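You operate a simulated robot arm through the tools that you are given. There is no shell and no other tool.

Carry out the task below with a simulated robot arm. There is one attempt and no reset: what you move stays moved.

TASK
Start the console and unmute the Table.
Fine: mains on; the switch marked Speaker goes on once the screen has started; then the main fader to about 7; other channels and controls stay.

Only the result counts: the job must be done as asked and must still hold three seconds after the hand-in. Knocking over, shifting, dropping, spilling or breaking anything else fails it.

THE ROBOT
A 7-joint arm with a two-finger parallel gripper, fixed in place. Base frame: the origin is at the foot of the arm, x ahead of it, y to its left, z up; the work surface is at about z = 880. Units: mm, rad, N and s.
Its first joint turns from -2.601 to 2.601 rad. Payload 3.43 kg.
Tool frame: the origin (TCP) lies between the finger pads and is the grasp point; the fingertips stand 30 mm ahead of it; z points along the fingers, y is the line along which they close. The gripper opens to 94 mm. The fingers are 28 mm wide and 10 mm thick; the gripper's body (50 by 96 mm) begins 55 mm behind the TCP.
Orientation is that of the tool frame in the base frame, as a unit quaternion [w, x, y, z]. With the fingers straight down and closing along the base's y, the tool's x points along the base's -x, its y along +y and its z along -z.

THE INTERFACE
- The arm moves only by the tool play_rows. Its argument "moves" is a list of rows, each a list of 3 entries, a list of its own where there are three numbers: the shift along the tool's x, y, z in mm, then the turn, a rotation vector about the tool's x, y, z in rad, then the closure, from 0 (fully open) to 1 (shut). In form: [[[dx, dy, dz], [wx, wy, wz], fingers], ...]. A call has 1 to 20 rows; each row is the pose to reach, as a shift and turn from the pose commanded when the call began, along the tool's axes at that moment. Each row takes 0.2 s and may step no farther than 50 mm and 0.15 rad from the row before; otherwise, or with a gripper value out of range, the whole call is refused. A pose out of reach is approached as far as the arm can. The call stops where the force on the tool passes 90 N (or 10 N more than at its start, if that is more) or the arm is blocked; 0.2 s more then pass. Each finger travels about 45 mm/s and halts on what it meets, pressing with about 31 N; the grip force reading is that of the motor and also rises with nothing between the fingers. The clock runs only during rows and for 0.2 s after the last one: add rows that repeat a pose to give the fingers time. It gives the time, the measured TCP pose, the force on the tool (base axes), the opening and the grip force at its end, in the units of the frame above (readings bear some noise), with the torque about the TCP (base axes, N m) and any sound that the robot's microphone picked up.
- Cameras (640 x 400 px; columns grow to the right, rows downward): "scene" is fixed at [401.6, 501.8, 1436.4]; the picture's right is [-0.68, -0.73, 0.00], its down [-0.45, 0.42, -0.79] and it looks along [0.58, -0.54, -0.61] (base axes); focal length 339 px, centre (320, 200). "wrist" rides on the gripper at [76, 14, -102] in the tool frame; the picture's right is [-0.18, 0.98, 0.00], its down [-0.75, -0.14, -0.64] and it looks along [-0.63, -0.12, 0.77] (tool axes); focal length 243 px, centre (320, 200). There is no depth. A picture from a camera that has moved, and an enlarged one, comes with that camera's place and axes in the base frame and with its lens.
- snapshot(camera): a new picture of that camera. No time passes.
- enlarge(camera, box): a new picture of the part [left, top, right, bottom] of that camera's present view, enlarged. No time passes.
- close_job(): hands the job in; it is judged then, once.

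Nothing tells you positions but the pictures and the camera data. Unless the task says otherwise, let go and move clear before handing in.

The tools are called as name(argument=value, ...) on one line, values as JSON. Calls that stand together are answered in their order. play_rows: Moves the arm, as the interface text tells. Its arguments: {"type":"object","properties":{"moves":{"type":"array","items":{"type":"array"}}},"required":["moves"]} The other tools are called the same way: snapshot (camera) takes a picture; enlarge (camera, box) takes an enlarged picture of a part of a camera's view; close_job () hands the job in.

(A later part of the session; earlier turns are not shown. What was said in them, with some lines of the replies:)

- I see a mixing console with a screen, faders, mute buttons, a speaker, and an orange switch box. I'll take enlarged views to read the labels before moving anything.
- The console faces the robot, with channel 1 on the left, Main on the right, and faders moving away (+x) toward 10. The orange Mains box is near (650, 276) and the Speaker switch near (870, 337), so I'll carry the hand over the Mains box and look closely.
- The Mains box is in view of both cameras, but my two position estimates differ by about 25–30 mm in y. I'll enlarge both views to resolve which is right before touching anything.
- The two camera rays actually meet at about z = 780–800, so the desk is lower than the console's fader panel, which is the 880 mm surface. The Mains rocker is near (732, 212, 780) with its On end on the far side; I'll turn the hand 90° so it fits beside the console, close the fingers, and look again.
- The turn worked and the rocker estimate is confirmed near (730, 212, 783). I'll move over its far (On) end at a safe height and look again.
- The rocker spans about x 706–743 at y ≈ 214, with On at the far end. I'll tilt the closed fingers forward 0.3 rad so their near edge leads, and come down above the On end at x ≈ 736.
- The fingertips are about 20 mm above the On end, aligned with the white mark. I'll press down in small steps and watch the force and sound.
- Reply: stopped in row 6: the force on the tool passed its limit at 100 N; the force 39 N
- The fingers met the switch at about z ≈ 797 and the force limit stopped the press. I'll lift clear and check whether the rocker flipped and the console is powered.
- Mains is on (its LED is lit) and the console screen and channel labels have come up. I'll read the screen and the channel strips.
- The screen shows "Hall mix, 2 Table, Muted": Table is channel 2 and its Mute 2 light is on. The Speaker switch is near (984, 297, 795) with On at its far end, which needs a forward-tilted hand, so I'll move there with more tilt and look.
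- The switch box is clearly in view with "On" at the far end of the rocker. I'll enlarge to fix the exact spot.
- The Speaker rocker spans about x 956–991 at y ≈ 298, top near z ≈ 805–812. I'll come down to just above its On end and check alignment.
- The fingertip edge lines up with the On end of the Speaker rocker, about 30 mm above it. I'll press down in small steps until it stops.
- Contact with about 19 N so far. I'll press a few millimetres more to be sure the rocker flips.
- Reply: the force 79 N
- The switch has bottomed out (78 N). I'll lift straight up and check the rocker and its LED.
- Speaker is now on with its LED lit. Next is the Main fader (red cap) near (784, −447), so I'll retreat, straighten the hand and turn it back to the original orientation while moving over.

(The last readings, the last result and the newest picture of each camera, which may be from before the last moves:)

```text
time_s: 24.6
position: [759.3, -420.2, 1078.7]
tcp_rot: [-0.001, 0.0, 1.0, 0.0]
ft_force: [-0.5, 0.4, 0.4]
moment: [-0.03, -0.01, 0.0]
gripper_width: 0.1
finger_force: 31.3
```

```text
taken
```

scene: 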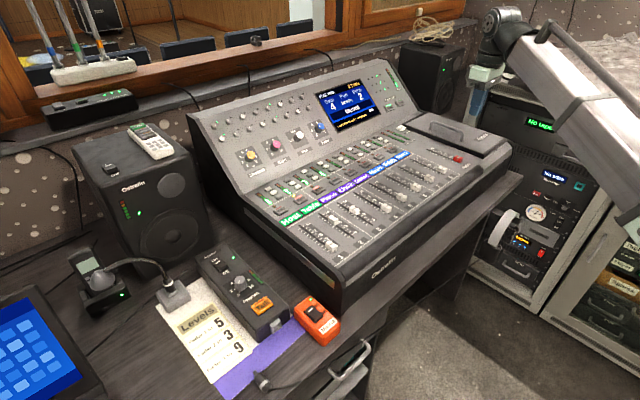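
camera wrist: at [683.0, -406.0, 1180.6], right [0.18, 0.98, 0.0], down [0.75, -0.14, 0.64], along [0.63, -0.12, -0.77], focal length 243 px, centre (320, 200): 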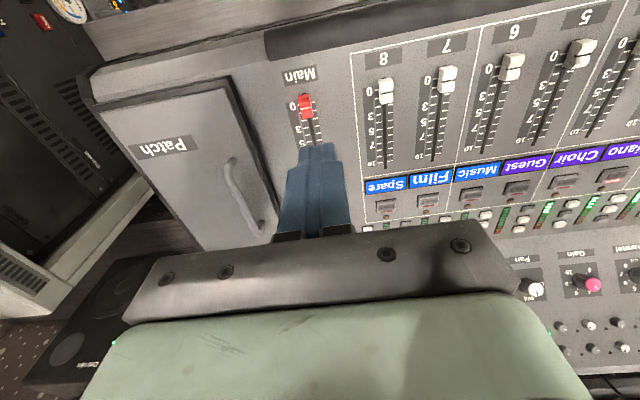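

Good view: the red Main cap sits at 0 near (781, −443), with the Patch lid to its right and fader 8 to its left. I'll enlarge to get the fader scale.

enlarge(camera="wrist", box=[220, 50, 400, 170])

enlarge(camera="scene", box=[410, 130, 490, 180])

```text
3.33 times, centred on (310, 110) of wrist
camera zoom: at [683.0, -406.0, 1180.6], right [0.18, 0.98, 0.0], down [0.75, -0.14, 0.64], along [0.63, -0.12, -0.77], focal length 809 px, centre (353, 500)
```

zoom: 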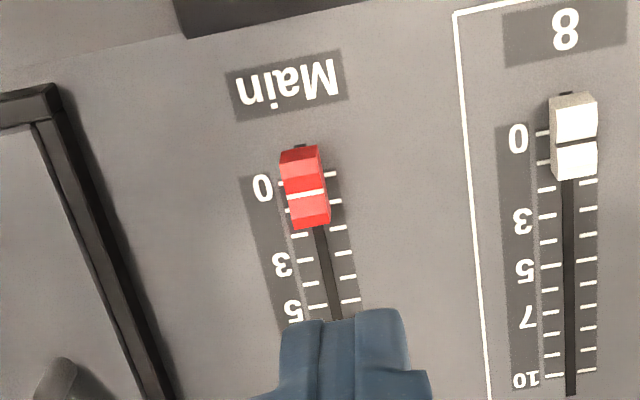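

```text
8.00 times, centred on (450, 155) of scene
camera zoom: at [401.6, 501.8, 1436.4], right [-0.68, -0.73, 0.0], down [-0.45, 0.42, -0.79], along [0.58, -0.54, -0.61], focal length 2716 px, centre (-720, 560)
```

zoom: 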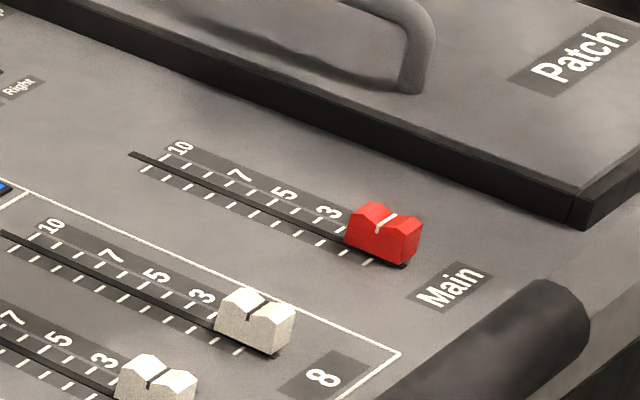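

The fader scale is linear at about 10 mm per unit: 0 at x ≈ 781, 7 at x ≈ 851, slot at y ≈ −440. I'll open the fingers part way and come down above the cap to straddle it.

play_rows(moves=[[[-7, -7, 20], [0, 0, 0], 0.9], [[-15, -14, 50], [0, 0, 0], 0.75], [[-21.7, -19.8, 85], [0, 0, 0], 0.6], [[-21.7, -19.8, 110], [0, 0, 0], 0.55], [[-21.7, -19.8, 125], [0, 0, 0], 0.55], [[-21.7, -19.8, 125], [0, 0, 0], 0.55]])

enlarge(camera="wrist", box=[220, 70, 420, 195])

enlarge(camera="scene", box=[410, 110, 506, 170])

```text
time_s: 26.0
position: [780.3, -439.9, 953.3]
tcp_rot: [-0.001, -0.001, 1.0, 0.001]
ft_force: [0.1, -0.5, 0.9]
moment: [0.01, 0.0, 0.0]
gripper_width: 42.3
finger_force: 0.1
```

```text
3.20 times, centred on (320, 132) of wrist
camera zoom: at [704.3, -426.1, 1055.6], right [0.18, 0.98, 0.0], down [0.75, -0.14, 0.64], along [0.63, -0.12, -0.77], focal length 776 px, centre (320, 416)
```

zoom: 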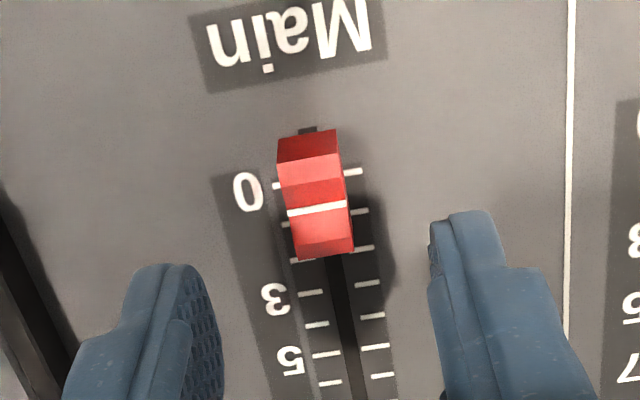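

```text
6.67 times, centred on (458, 140) of scene
camera zoom: at [401.6, 501.8, 1436.4], right [-0.68, -0.73, 0.0], down [-0.45, 0.42, -0.79], along [0.58, -0.54, -0.61], focal length 2263 px, centre (-600, 600)
```

zoom: 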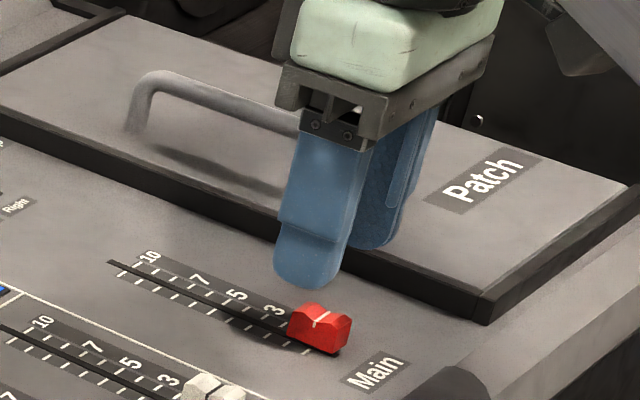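

The open fingers straddle the red cap (cap top ≈ z 892, x ≈ 779, y ≈ −441). I'll lower so the tips are just above the panel, then close gently on it.

play_rows(moves=[[[0, -0.5, 12], [0, 0, 0], 0.55], [[0, -0.5, 24], [0, 0, 0], 0.55], [[0, -0.5, 33], [0, 0, 0], 0.55], [[0, -0.5, 38], [0, 0, 0], 0.55], [[0, -0.5, 38], [0, 0, 0], 0.55]])

enlarge(camera="wrist", box=[220, 70, 420, 195])

enlarge(camera="scene", box=[410, 110, 506, 170])

```text
time_s: 27.2
position: [780.0, -441.6, 916.5]
tcp_rot: [-0.001, -0.001, 1.0, 0.001]
ft_force: [-1.2, -0.2, 0.3]
moment: [-0.02, -0.01, 0.03]
gripper_width: 42.5
finger_force: 0.1
```

```text
3.20 times, centred on (320, 132) of wrist
camera zoom: at [703.7, -427.5, 1018.8], right [0.18, 0.98, 0.0], down [0.75, -0.14, 0.64], along [0.63, -0.12, -0.77], focal length 776 px, centre (320, 416)
```

zoom: 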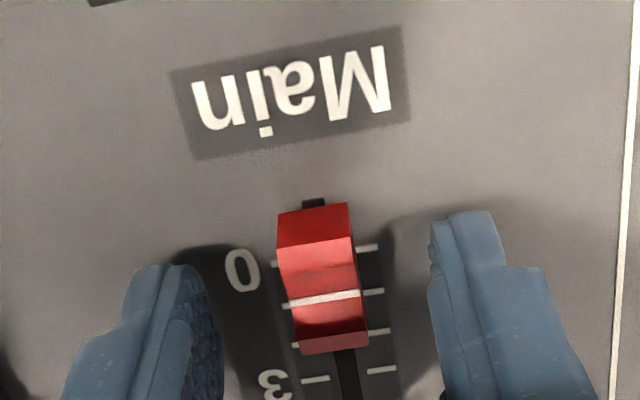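

```text
6.67 times, centred on (458, 140) of scene
camera zoom: at [401.6, 501.8, 1436.4], right [-0.68, -0.73, 0.0], down [-0.45, 0.42, -0.79], along [0.58, -0.54, -0.61], focal length 2263 px, centre (-600, 600)
```

zoom: 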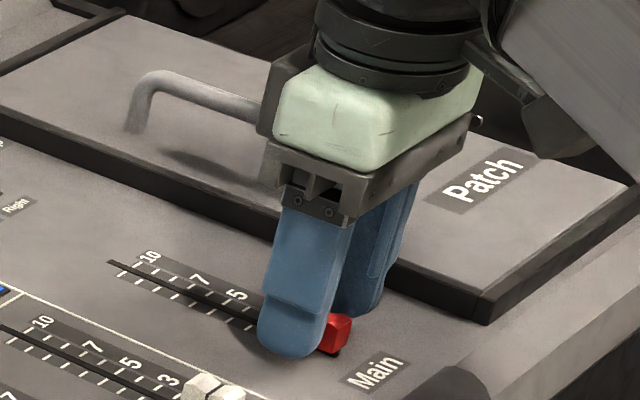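

The tips are a few mm above the panel, on both sides of the cap. I'll lower 2 mm more and close on the cap.

play_rows(moves=[[[0, 0, 1.5], [0, 0, 0], 0.55], [[0, 0, 2], [0, 0, 0], 0.65], [[0, 0, 2], [0, 0, 0], 0.75], [[0, 0, 2], [0, 0, 0], 0.85], [[0, 0, 2], [0, 0, 0], 0.9], [[0, 0, 2], [0, 0, 0], 0.9]])

enlarge(camera="wrist", box=[220, 70, 420, 195])

```text
time_s: 28.6
position: [781.1, -440.1, 913.4]
tcp_rot: [-0.002, -0.001, 1.0, 0.001]
ft_force: [-0.1, 9.8, -1.0]
moment: [0.18, -0.07, -0.07]
gripper_width: 12.3
finger_force: 41.1
```

```text
3.20 times, centred on (320, 132) of wrist
camera zoom: at [703.5, -426.4, 1015.6], right [0.18, 0.98, 0.0], down [0.75, -0.14, 0.64], along [0.63, -0.11, -0.77], focal length 776 px, centre (320, 416)
```

zoom: 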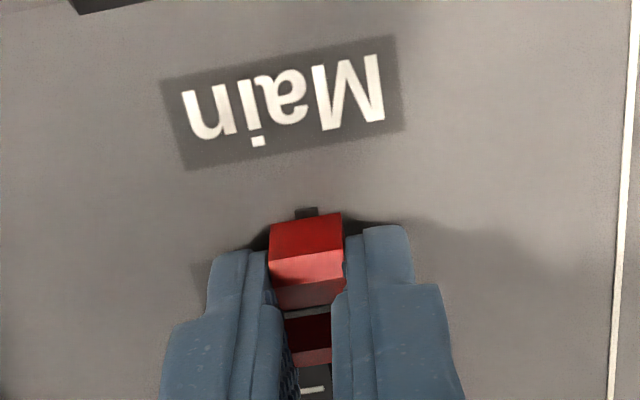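

The cap is gripped (12 mm between fingers). I'll slide it 70 mm away, toward 7.

play_rows(moves=[[[-6, 0, 2], [0, 0, 0], 0.9], [[-14, 0, 2], [0, 0, 0], 0.9], [[-22, 0, 2], [0, 0, 0], 0.9], [[-30, 0, 2], [0, 0, 0], 0.9], [[-38, 0, 2], [0, 0, 0], 0.9], [[-46, 0, 2], [0, 0, 0], 0.9], [[-54, 0, 2], [0, 0, 0], 0.9], [[-61, 0, 2], [0, 0, 0], 0.9], [[-66, 0, 2], [0, 0, 0], 0.9], [[-69.5, 0, 2], [0, 0, 0], 0.9], [[-69.5, 0, 2], [0, 0, 0], 0.9]])

enlarge(camera="wrist", box=[220, 70, 420, 195])

enlarge(camera="scene", box=[410, 110, 506, 170])

```text
time_s: 31.0
position: [848.7, -439.7, 913.3]
tcp_rot: [0.0, 0.001, 1.0, 0.0]
ft_force: [0.7, 13.8, 14.2]
moment: [0.3, 0.38, -0.06]
gripper_width: 12.1
finger_force: 44.4
```

```text
3.20 times, centred on (320, 132) of wrist
camera zoom: at [772.4, -426.1, 1015.4], right [0.18, 0.98, 0.0], down [0.75, -0.14, 0.64], along [0.63, -0.12, -0.77], focal length 776 px, centre (320, 416)
```

zoom: 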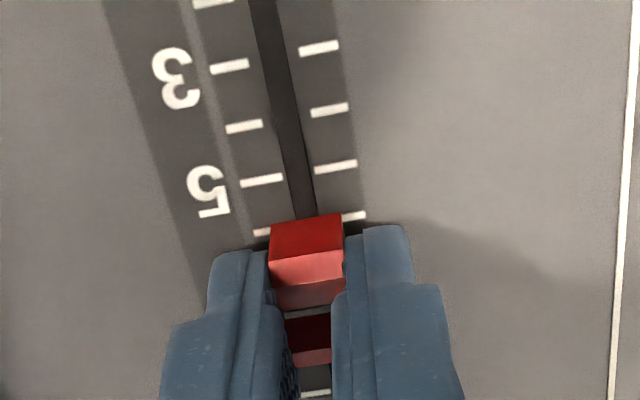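

```text
6.67 times, centred on (458, 140) of scene
camera zoom: at [401.6, 501.8, 1436.4], right [-0.68, -0.73, 0.0], down [-0.45, 0.42, -0.79], along [0.58, -0.54, -0.61], focal length 2263 px, centre (-600, 600)
```

zoom: 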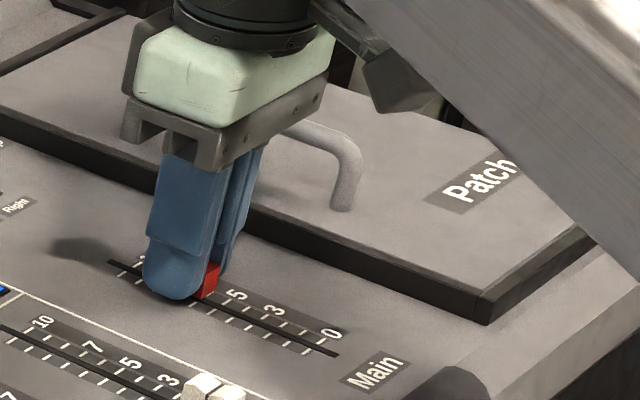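

The cap moved with the hand; there's slight contact with the panel, so I'll ease up, open, and lift clear to read the scale.

play_rows(moves=[[[0, 0, -2], [0, 0, 0], 0.9], [[0, 0, -2], [0, 0, 0], 0.8], [[0, 0, -2], [0, 0, 0], 0.65], [[0, 0, -2], [0, 0, 0], 0.55], [[0, 0, -2], [0, 0, 0], 0.55], [[0, 0, -15], [0, 0, 0], 0.55], [[0, 0, -40], [0, 0, 0], 0.55], [[0, 0, -80], [0, 0, 0], 0.55], [[25, 0, -120], [0, 0, 0], 0.55], [[60, 0, -150], [0, 0, 0], 0.55], [[60, 0, -150], [0, 0, 0], 0.55]])

enlarge(camera="wrist", box=[220, 50, 420, 175])

enlarge(camera="scene", box=[410, 130, 490, 180])

```text
time_s: 33.4
position: [790.4, -440.2, 1061.1]
tcp_rot: [-0.001, 0.0, 1.0, 0.001]
ft_force: [0.6, 0.4, 0.7]
moment: [0.04, 0.01, -0.02]
gripper_width: 42.5
finger_force: 0.1
```

```text
3.20 times, centred on (320, 112) of wrist
camera zoom: at [713.5, -425.9, 1162.8], right [0.18, 0.98, 0.0], down [0.75, -0.14, 0.64], along [0.63, -0.12, -0.77], focal length 776 px, centre (320, 480)
```

zoom: 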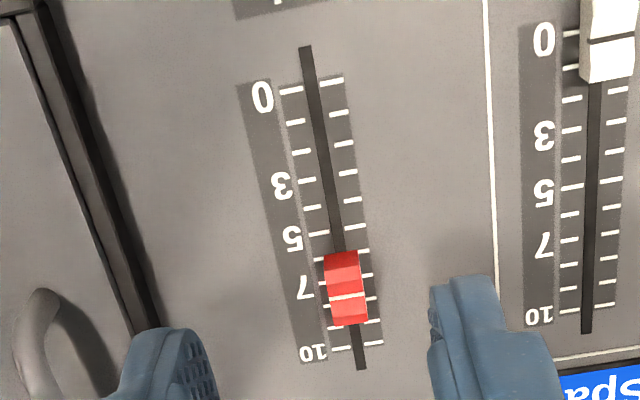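

```text
8.00 times, centred on (450, 155) of scene
camera zoom: at [401.6, 501.8, 1436.4], right [-0.68, -0.73, 0.0], down [-0.45, 0.42, -0.79], along [0.58, -0.54, -0.61], focal length 2716 px, centre (-720, 560)
```

zoom: 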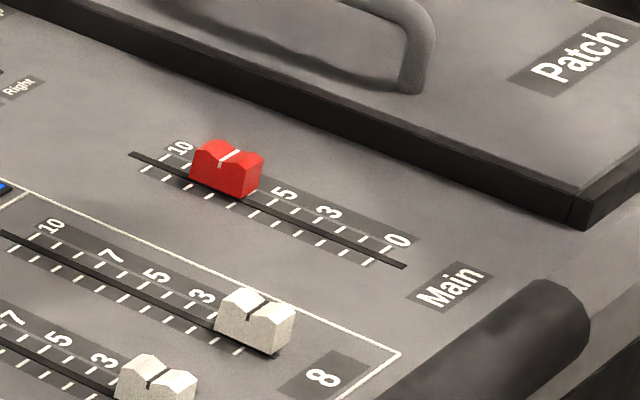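

The Main fader now sits at about 7 (line at x ≈ 850 between ticks 0 at 778 and 10 at 879). Next I'll go to Mute 2 (Table), estimated near (961, 50, 884), with the fingers closed, and look.

play_rows(moves=[[[0, 30, -5], [0, 0, 0], 0.7], [[-5, 68, -5], [0, 0, 0], 0.9], [[-10, 108, -5], [0, 0, 0], 1], [[-18, 148, -5], [0, 0, 0], 1], [[-26, 188, -5], [0, 0, 0], 1], [[-34, 228, -5], [0, 0, 0], 1], [[-42, 268, -5], [0, 0, 0], 1], [[-52, 308, -5], [0, 0, 0], 1], [[-62, 348, -5], [0, 0, 0], 1], [[-74, 388, 0], [0, 0, 0], 1], [[-86, 425, 5], [0, 0, 0], 1], [[-98, 460, 10], [0, 0, 0], 1], [[-110, 487, 15], [0, 0, 0], 1], [[-110, 487, 15], [0, 0, 0], 1]])

snapshot(camera="wrist")

enlarge(camera="wrist", box=[220, 90, 420, 215])

snapshot(camera="scene")

```text
time_s: 36.4
position: [897.8, 46.2, 1047.5]
tcp_rot: [-0.001, 0.0, 1.0, 0.0]
ft_force: [0.6, -0.3, 0.1]
moment: [-0.01, -0.04, -0.01]
gripper_width: 0.0
finger_force: 30.8
```

```text
taken
camera wrist: at [821.3, 59.7, 1150.4], right [0.18, 0.98, 0.0], down [0.75, -0.14, 0.64], along [0.63, -0.12, -0.77], focal length 243 px, centre (320, 200)
```

wrist: 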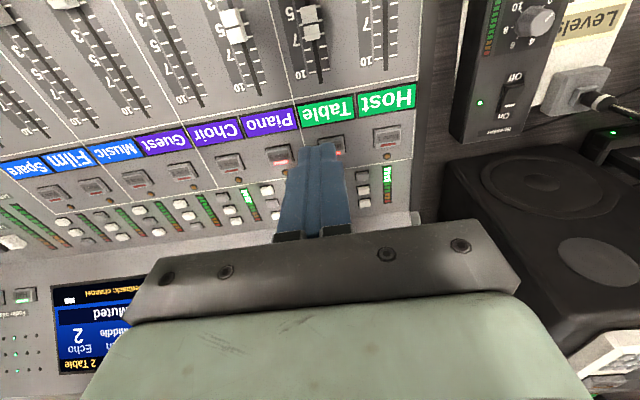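

```text
3.20 times, centred on (320, 152) of wrist
camera zoom: at [821.3, 59.7, 1150.4], right [0.18, 0.98, 0.0], down [0.75, -0.14, 0.64], along [0.63, -0.12, -0.77], focal length 776 px, centre (320, 352)
```

zoom: 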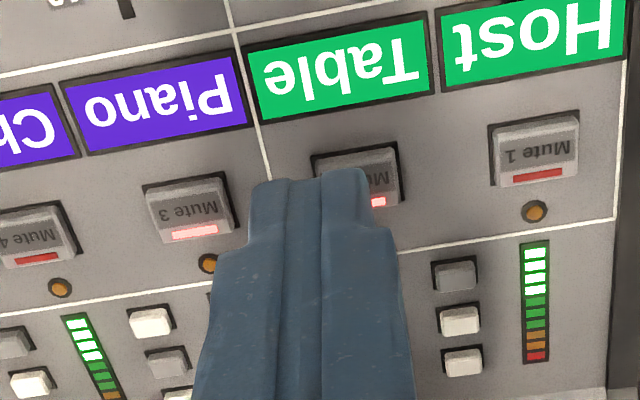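

```text
taken
```

scene: 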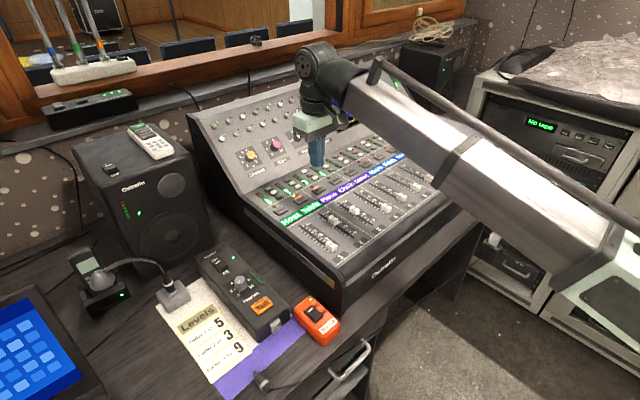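

Table is channel 2, and its Mute 2 button is at about (959, 50, 886), roughly 30 × 22 mm. I'll move above it with a slight forward tilt so only the button is touched.

play_rows(moves=[[[-16, 1, 15], [0, -0.05, 0], 1], [[-33, 2, 35], [0, -0.1, 0], 1], [[-50, 3, 58], [0, -0.15, 0], 1], [[-67.2, 3.8, 80], [0, -0.2, 0], 1], [[-67.2, 3.8, 100], [0, -0.2, 0], 1], [[-67.2, 3.8, 100], [0, -0.2, 0], 1]])

enlarge(camera="wrist", box=[220, 90, 420, 215])

enlarge(camera="scene", box=[260, 140, 372, 210])

```text
time_s: 37.8
position: [966.7, 50.5, 947.2]
tcp_rot: [0.1, 0.0, 0.995, 0.001]
ft_force: [-0.3, 0.4, 0.0]
moment: [0.0, -0.04, 0.02]
gripper_width: 0.2
finger_force: 31.0
```

```text
3.20 times, centred on (320, 152) of wrist
camera zoom: at [870.8, 65.0, 1033.2], right [0.18, 0.98, 0.04], down [0.61, -0.14, 0.78], along [0.77, -0.12, -0.63], focal length 776 px, centre (320, 352)
```

zoom: 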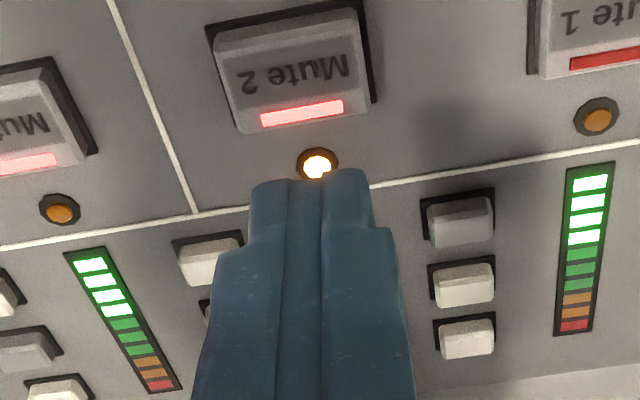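

```text
5.71 times, centred on (316, 175) of scene
camera zoom: at [401.6, 501.8, 1436.4], right [-0.68, -0.73, 0.0], down [-0.45, 0.42, -0.79], along [0.58, -0.54, -0.61], focal length 1940 px, centre (343, 343)
```

zoom: 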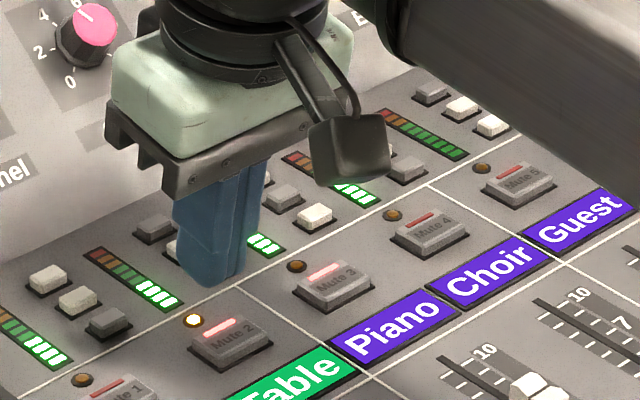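

The fingertip's leading edge is right above the centre of Mute 2, about 27 mm up. I'll press down once in small steps.

play_rows(moves=[[[2.5, -1.5, 9.7], [0, 0, 0], 1], [[4.1, -1.5, 17.5], [0, 0, 0], 1], [[4.9, -1.5, 21.5], [0, 0, 0], 1], [[5.5, -1.5, 24.4], [0, 0, 0], 1], [[5.9, -1.5, 26.4], [0, 0, 0], 1]])

enlarge(camera="wrist", box=[220, 70, 420, 195])

enlarge(camera="scene", box=[260, 140, 372, 210])

```text
time_s: 39.0
position: [966.4, 49.7, 920.1]
tcp_rot: [0.1, 0.001, 0.995, 0.0]
ft_force: [-0.2, -0.2, -0.3]
moment: [0.0, 0.03, 0.01]
gripper_width: 0.0
finger_force: 30.6
```

```text
3.20 times, centred on (320, 132) of wrist
camera zoom: at [870.8, 63.1, 1006.3], right [0.18, 0.98, 0.04], down [0.61, -0.14, 0.78], along [0.77, -0.12, -0.63], focal length 776 px, centre (320, 416)
```

zoom: 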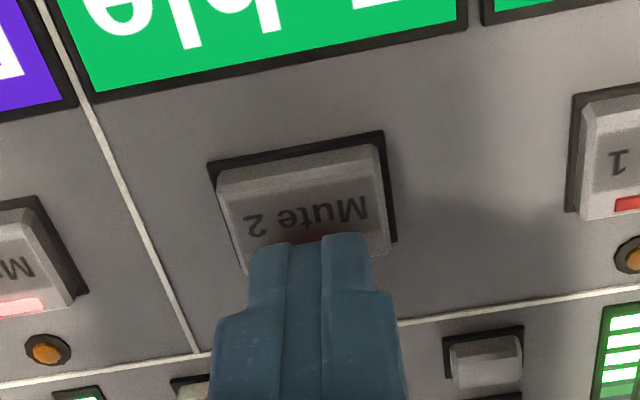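

```text
5.71 times, centred on (316, 175) of scene
camera zoom: at [401.6, 501.8, 1436.4], right [-0.68, -0.73, 0.0], down [-0.45, 0.42, -0.79], along [0.58, -0.54, -0.61], focal length 1940 px, centre (343, 343)
```

zoom: 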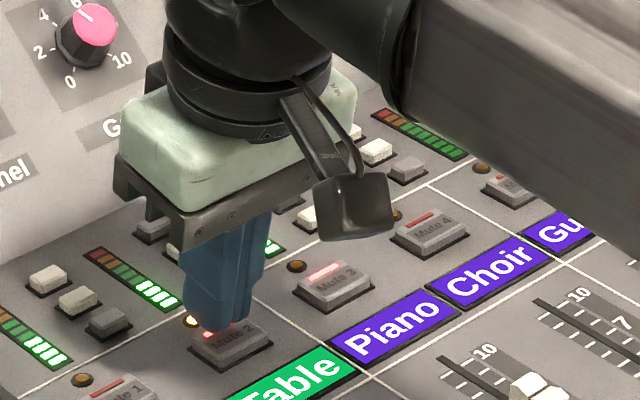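

No contact yet, but the tip is right over the button. I'll continue down in 1.5 mm steps.

play_rows(moves=[[[0.3, 0, 1.5], [0, 0, 0], 1], [[0.6, 0, 2.9], [0, 0, 0], 1], [[0.9, 0, 4.4], [0, 0, 0], 1], [[1.2, 0, 5.9], [0, 0, 0], 1]])

enlarge(camera="wrist", box=[220, 70, 420, 195])

enlarge(camera="scene", box=[260, 140, 372, 210])

```text
time_s: 40.0
position: [966.3, 49.7, 916.2]
tcp_rot: [0.101, 0.0, 0.995, 0.001]
ft_force: [2.0, -0.8, 7.4]
moment: [-0.01, 0.02, 0.0]
gripper_width: 0.3
finger_force: 31.2
heard: click
```

```text
3.20 times, centred on (320, 132) of wrist
camera zoom: at [871.0, 63.3, 1000.8], right [0.18, 0.98, 0.04], down [0.61, -0.14, 0.78], along [0.77, -0.12, -0.63], focal length 776 px, centre (320, 416)
```

zoom: 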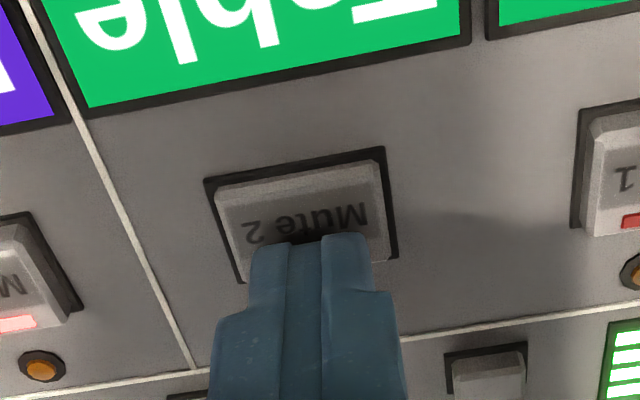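

```text
5.71 times, centred on (316, 175) of scene
camera zoom: at [401.6, 501.8, 1436.4], right [-0.68, -0.73, 0.0], down [-0.45, 0.42, -0.79], along [0.58, -0.54, -0.61], focal length 1940 px, centre (343, 343)
```

zoom: 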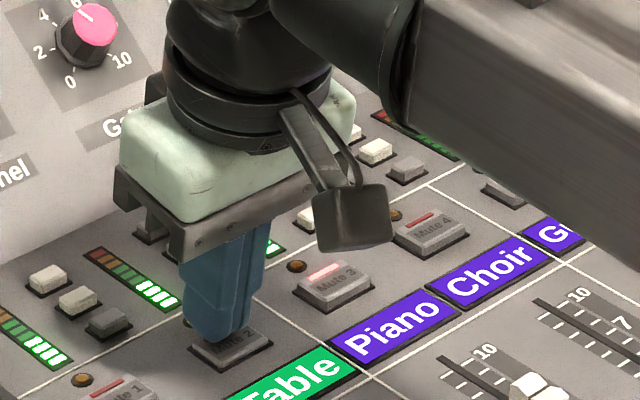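

A click was heard, so the button registered. I'll lift straight up and move back to check the lights and screen.

play_rows(moves=[[[-3, 0, -14.7], [0, 0, 0], 1], [[-8, 0, -39.2], [0, 0, 0], 1], [[-16, 0, -78.4], [0, 0, 0], 1], [[-12, 0, -115], [0, 0, 0], 1], [[15, 0, -140], [0, 0, 0], 1], [[60, 0, -150], [0, 0, 0], 1], [[60, 0, -150], [0, 0, 0], 1]])

snapshot(camera="wrist")

snapshot(camera="scene")

enlarge(camera="scene", box=[250, 150, 362, 220])

```text
time_s: 41.6
position: [879.5, 48.5, 1048.0]
tcp_rot: [0.099, 0.0, 0.995, 0.001]
ft_force: [-0.2, -0.2, -0.1]
moment: [0.01, 0.02, 0.01]
gripper_width: 0.2
finger_force: 30.7
```

```text
taken
camera wrist: at [783.7, 62.0, 1134.2], right [0.18, 0.98, 0.04], down [0.61, -0.14, 0.78], along [0.77, -0.12, -0.63], focal length 243 px, centre (320, 200)
```

wrist: 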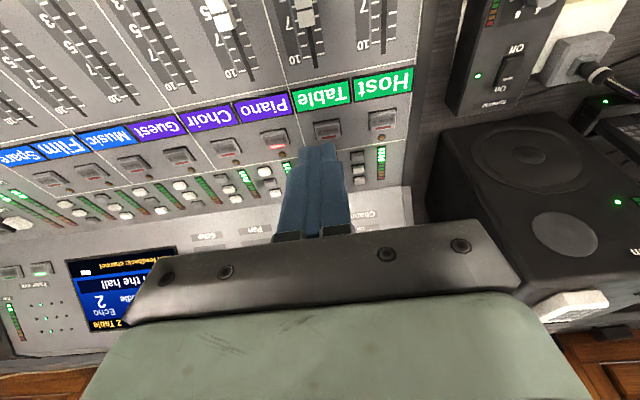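

```text
taken
```

scene: 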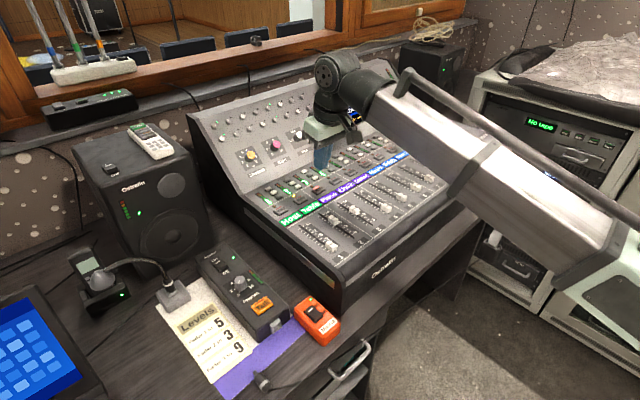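

```text
5.71 times, centred on (306, 185) of scene
camera zoom: at [401.6, 501.8, 1436.4], right [-0.68, -0.73, 0.0], down [-0.45, 0.42, -0.79], along [0.58, -0.54, -0.61], focal length 1940 px, centre (400, 286)
```

zoom: 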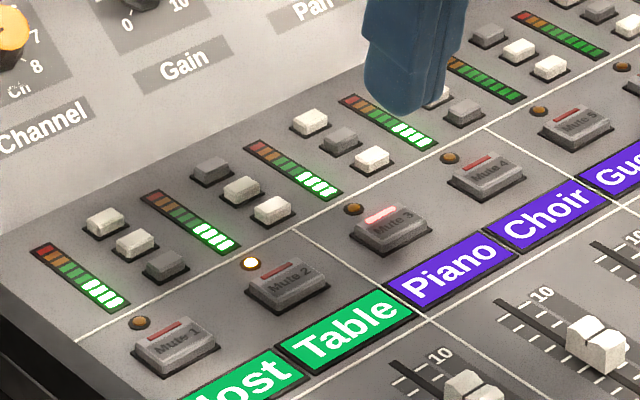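

Mute 2's red light appears off and the screen text changed. I'll move the arm clear to the side and read the whole screen and all controls.

play_rows(moves=[[[30, -10, -10], [0, 0.05, 0], 1], [[65, -30, -15], [0, 0.1, 0], 1], [[100, -60, -20], [0, 0.15, 0], 1], [[130, -95, -20], [0, 0.2, 0], 1], [[150, -135, -20], [0, 0.2, 0], 1], [[165, -175, -20], [0, 0.2, 0], 1], [[175, -215, -20], [0, 0.2, 0], 1], [[180, -255, -20], [0, 0.2, 0], 1], [[180, -300, -20], [0, 0.2, 0], 1], [[180, -345, -20], [0, 0.2, 0], 1], [[180, -390, -20], [0, 0.2, 0], 1], [[180, -430, -20], [0, 0.2, 0], 1], [[180, -470, -20], [0, 0.2, 0], 1], [[180, -470, -20], [0, 0.2, 0], 1]])

snapshot(camera="scene")

enlarge(camera="scene", box=[310, 70, 400, 135])

enlarge(camera="scene", box=[250, 150, 362, 220])

enlarge(camera="scene", box=[290, 110, 482, 230])

enlarge(camera="scene", box=[190, 230, 350, 330])

snapshot(camera="wrist")

```text
time_s: 44.6
position: [699.6, -421.4, 1034.8]
tcp_rot: [0.0, 0.0, 1.0, 0.001]
ft_force: [0.5, 1.0, -0.2]
moment: [-0.02, 0.0, 0.03]
gripper_width: 0.1
finger_force: 31.0
```

```text
taken
```

scene: 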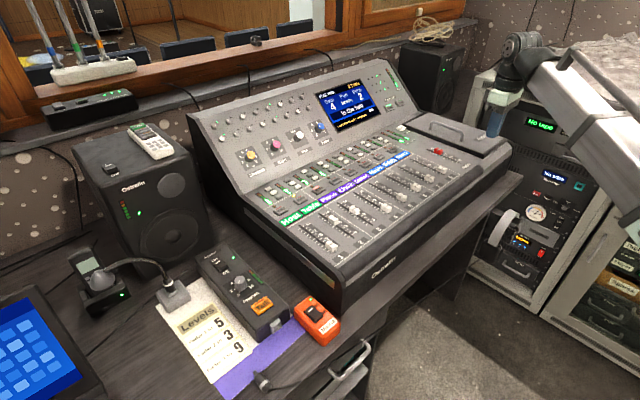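

```text
6.15 times, centred on (355, 102) of scene
camera zoom: at [401.6, 501.8, 1436.4], right [-0.68, -0.73, 0.0], down [-0.45, 0.42, -0.79], along [0.58, -0.54, -0.61], focal length 2089 px, centre (105, 800)
```

zoom: 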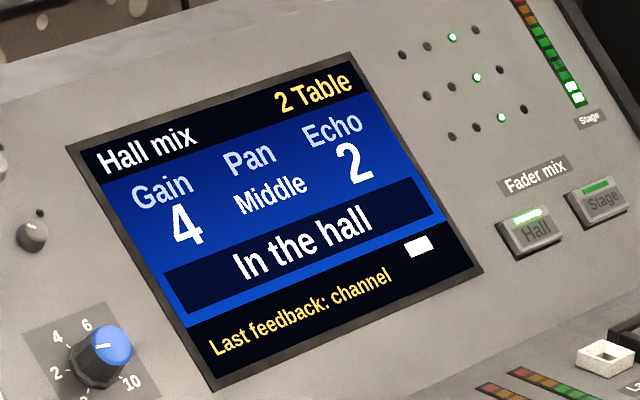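

```text
5.71 times, centred on (306, 185) of scene
camera zoom: at [401.6, 501.8, 1436.4], right [-0.68, -0.73, 0.0], down [-0.45, 0.42, -0.79], along [0.58, -0.54, -0.61], focal length 1940 px, centre (400, 286)
```

zoom: 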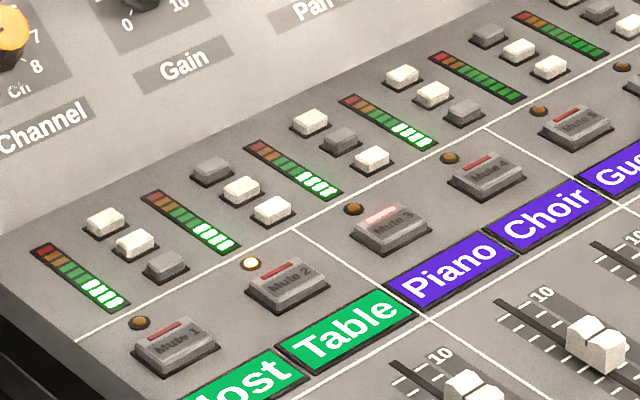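

```text
3.33 times, centred on (386, 170) of scene
camera zoom: at [401.6, 501.8, 1436.4], right [-0.68, -0.73, 0.0], down [-0.45, 0.42, -0.79], along [0.58, -0.54, -0.61], focal length 1132 px, centre (100, 300)
```

zoom: 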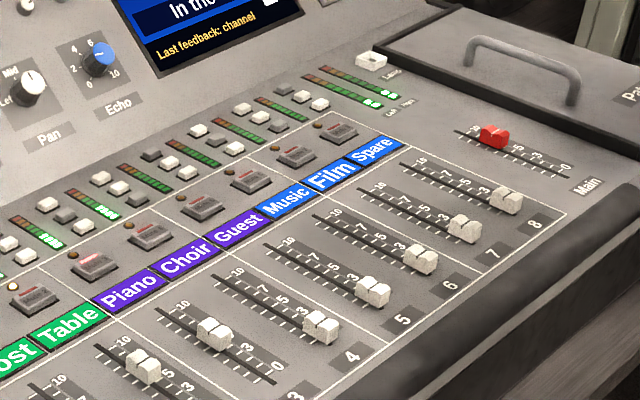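

```text
4.00 times, centred on (270, 280) of scene
camera zoom: at [401.6, 501.8, 1436.4], right [-0.68, -0.73, 0.0], down [-0.45, 0.42, -0.79], along [0.58, -0.54, -0.61], focal length 1358 px, centre (520, -120)
```

zoom: 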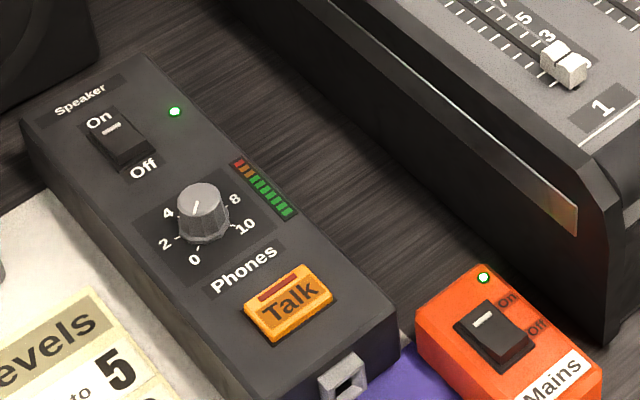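

```text
taken
camera wrist: at [621.2, -407.1, 1136.0], right [0.18, 0.98, 0.0], down [0.75, -0.14, 0.64], along [0.63, -0.12, -0.77], focal length 243 px, centre (320, 200)
```

wrist: 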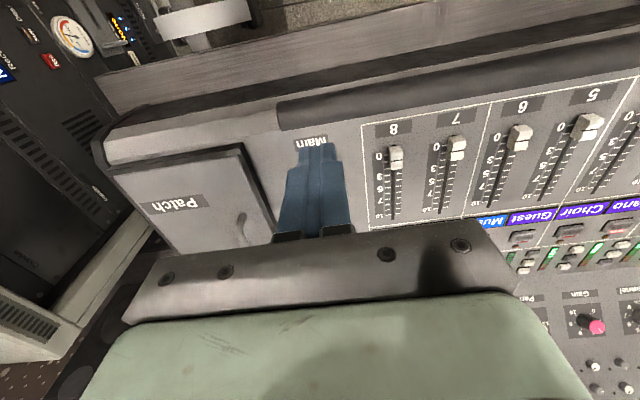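

Everything reads as asked: the Mains and Speaker LEDs are lit, the screen shows "2 Table – In the hall", and the Main fader is at about 7. The other channels and controls look unchanged and the arm is clear, so I'm handing in.

close_job()

```text
The job is handed in.
```

The console is started and the Table (channel 2) is unmuted; I've handed the job in, with the arm clear of the console.

- **Mains:** switched on, and its LED is lit.
- **Speaker:** switched on only after the screen had started; its LED is lit.
- **Main fader:** moved from 0 to about 7. I measured roughly 7.05–7.1 from the camera pictures.
- **Table:** Mute 2 was pressed once. Its red light went off, and the screen changed from "Muted" to "In the hall".

In the final pictures the other channels and controls look unchanged, and Mute 3 (Piano) is still on as it was. The fingertips briefly touched the panel with about 14 N while sliding the Main fader, and I saw no mark from it.
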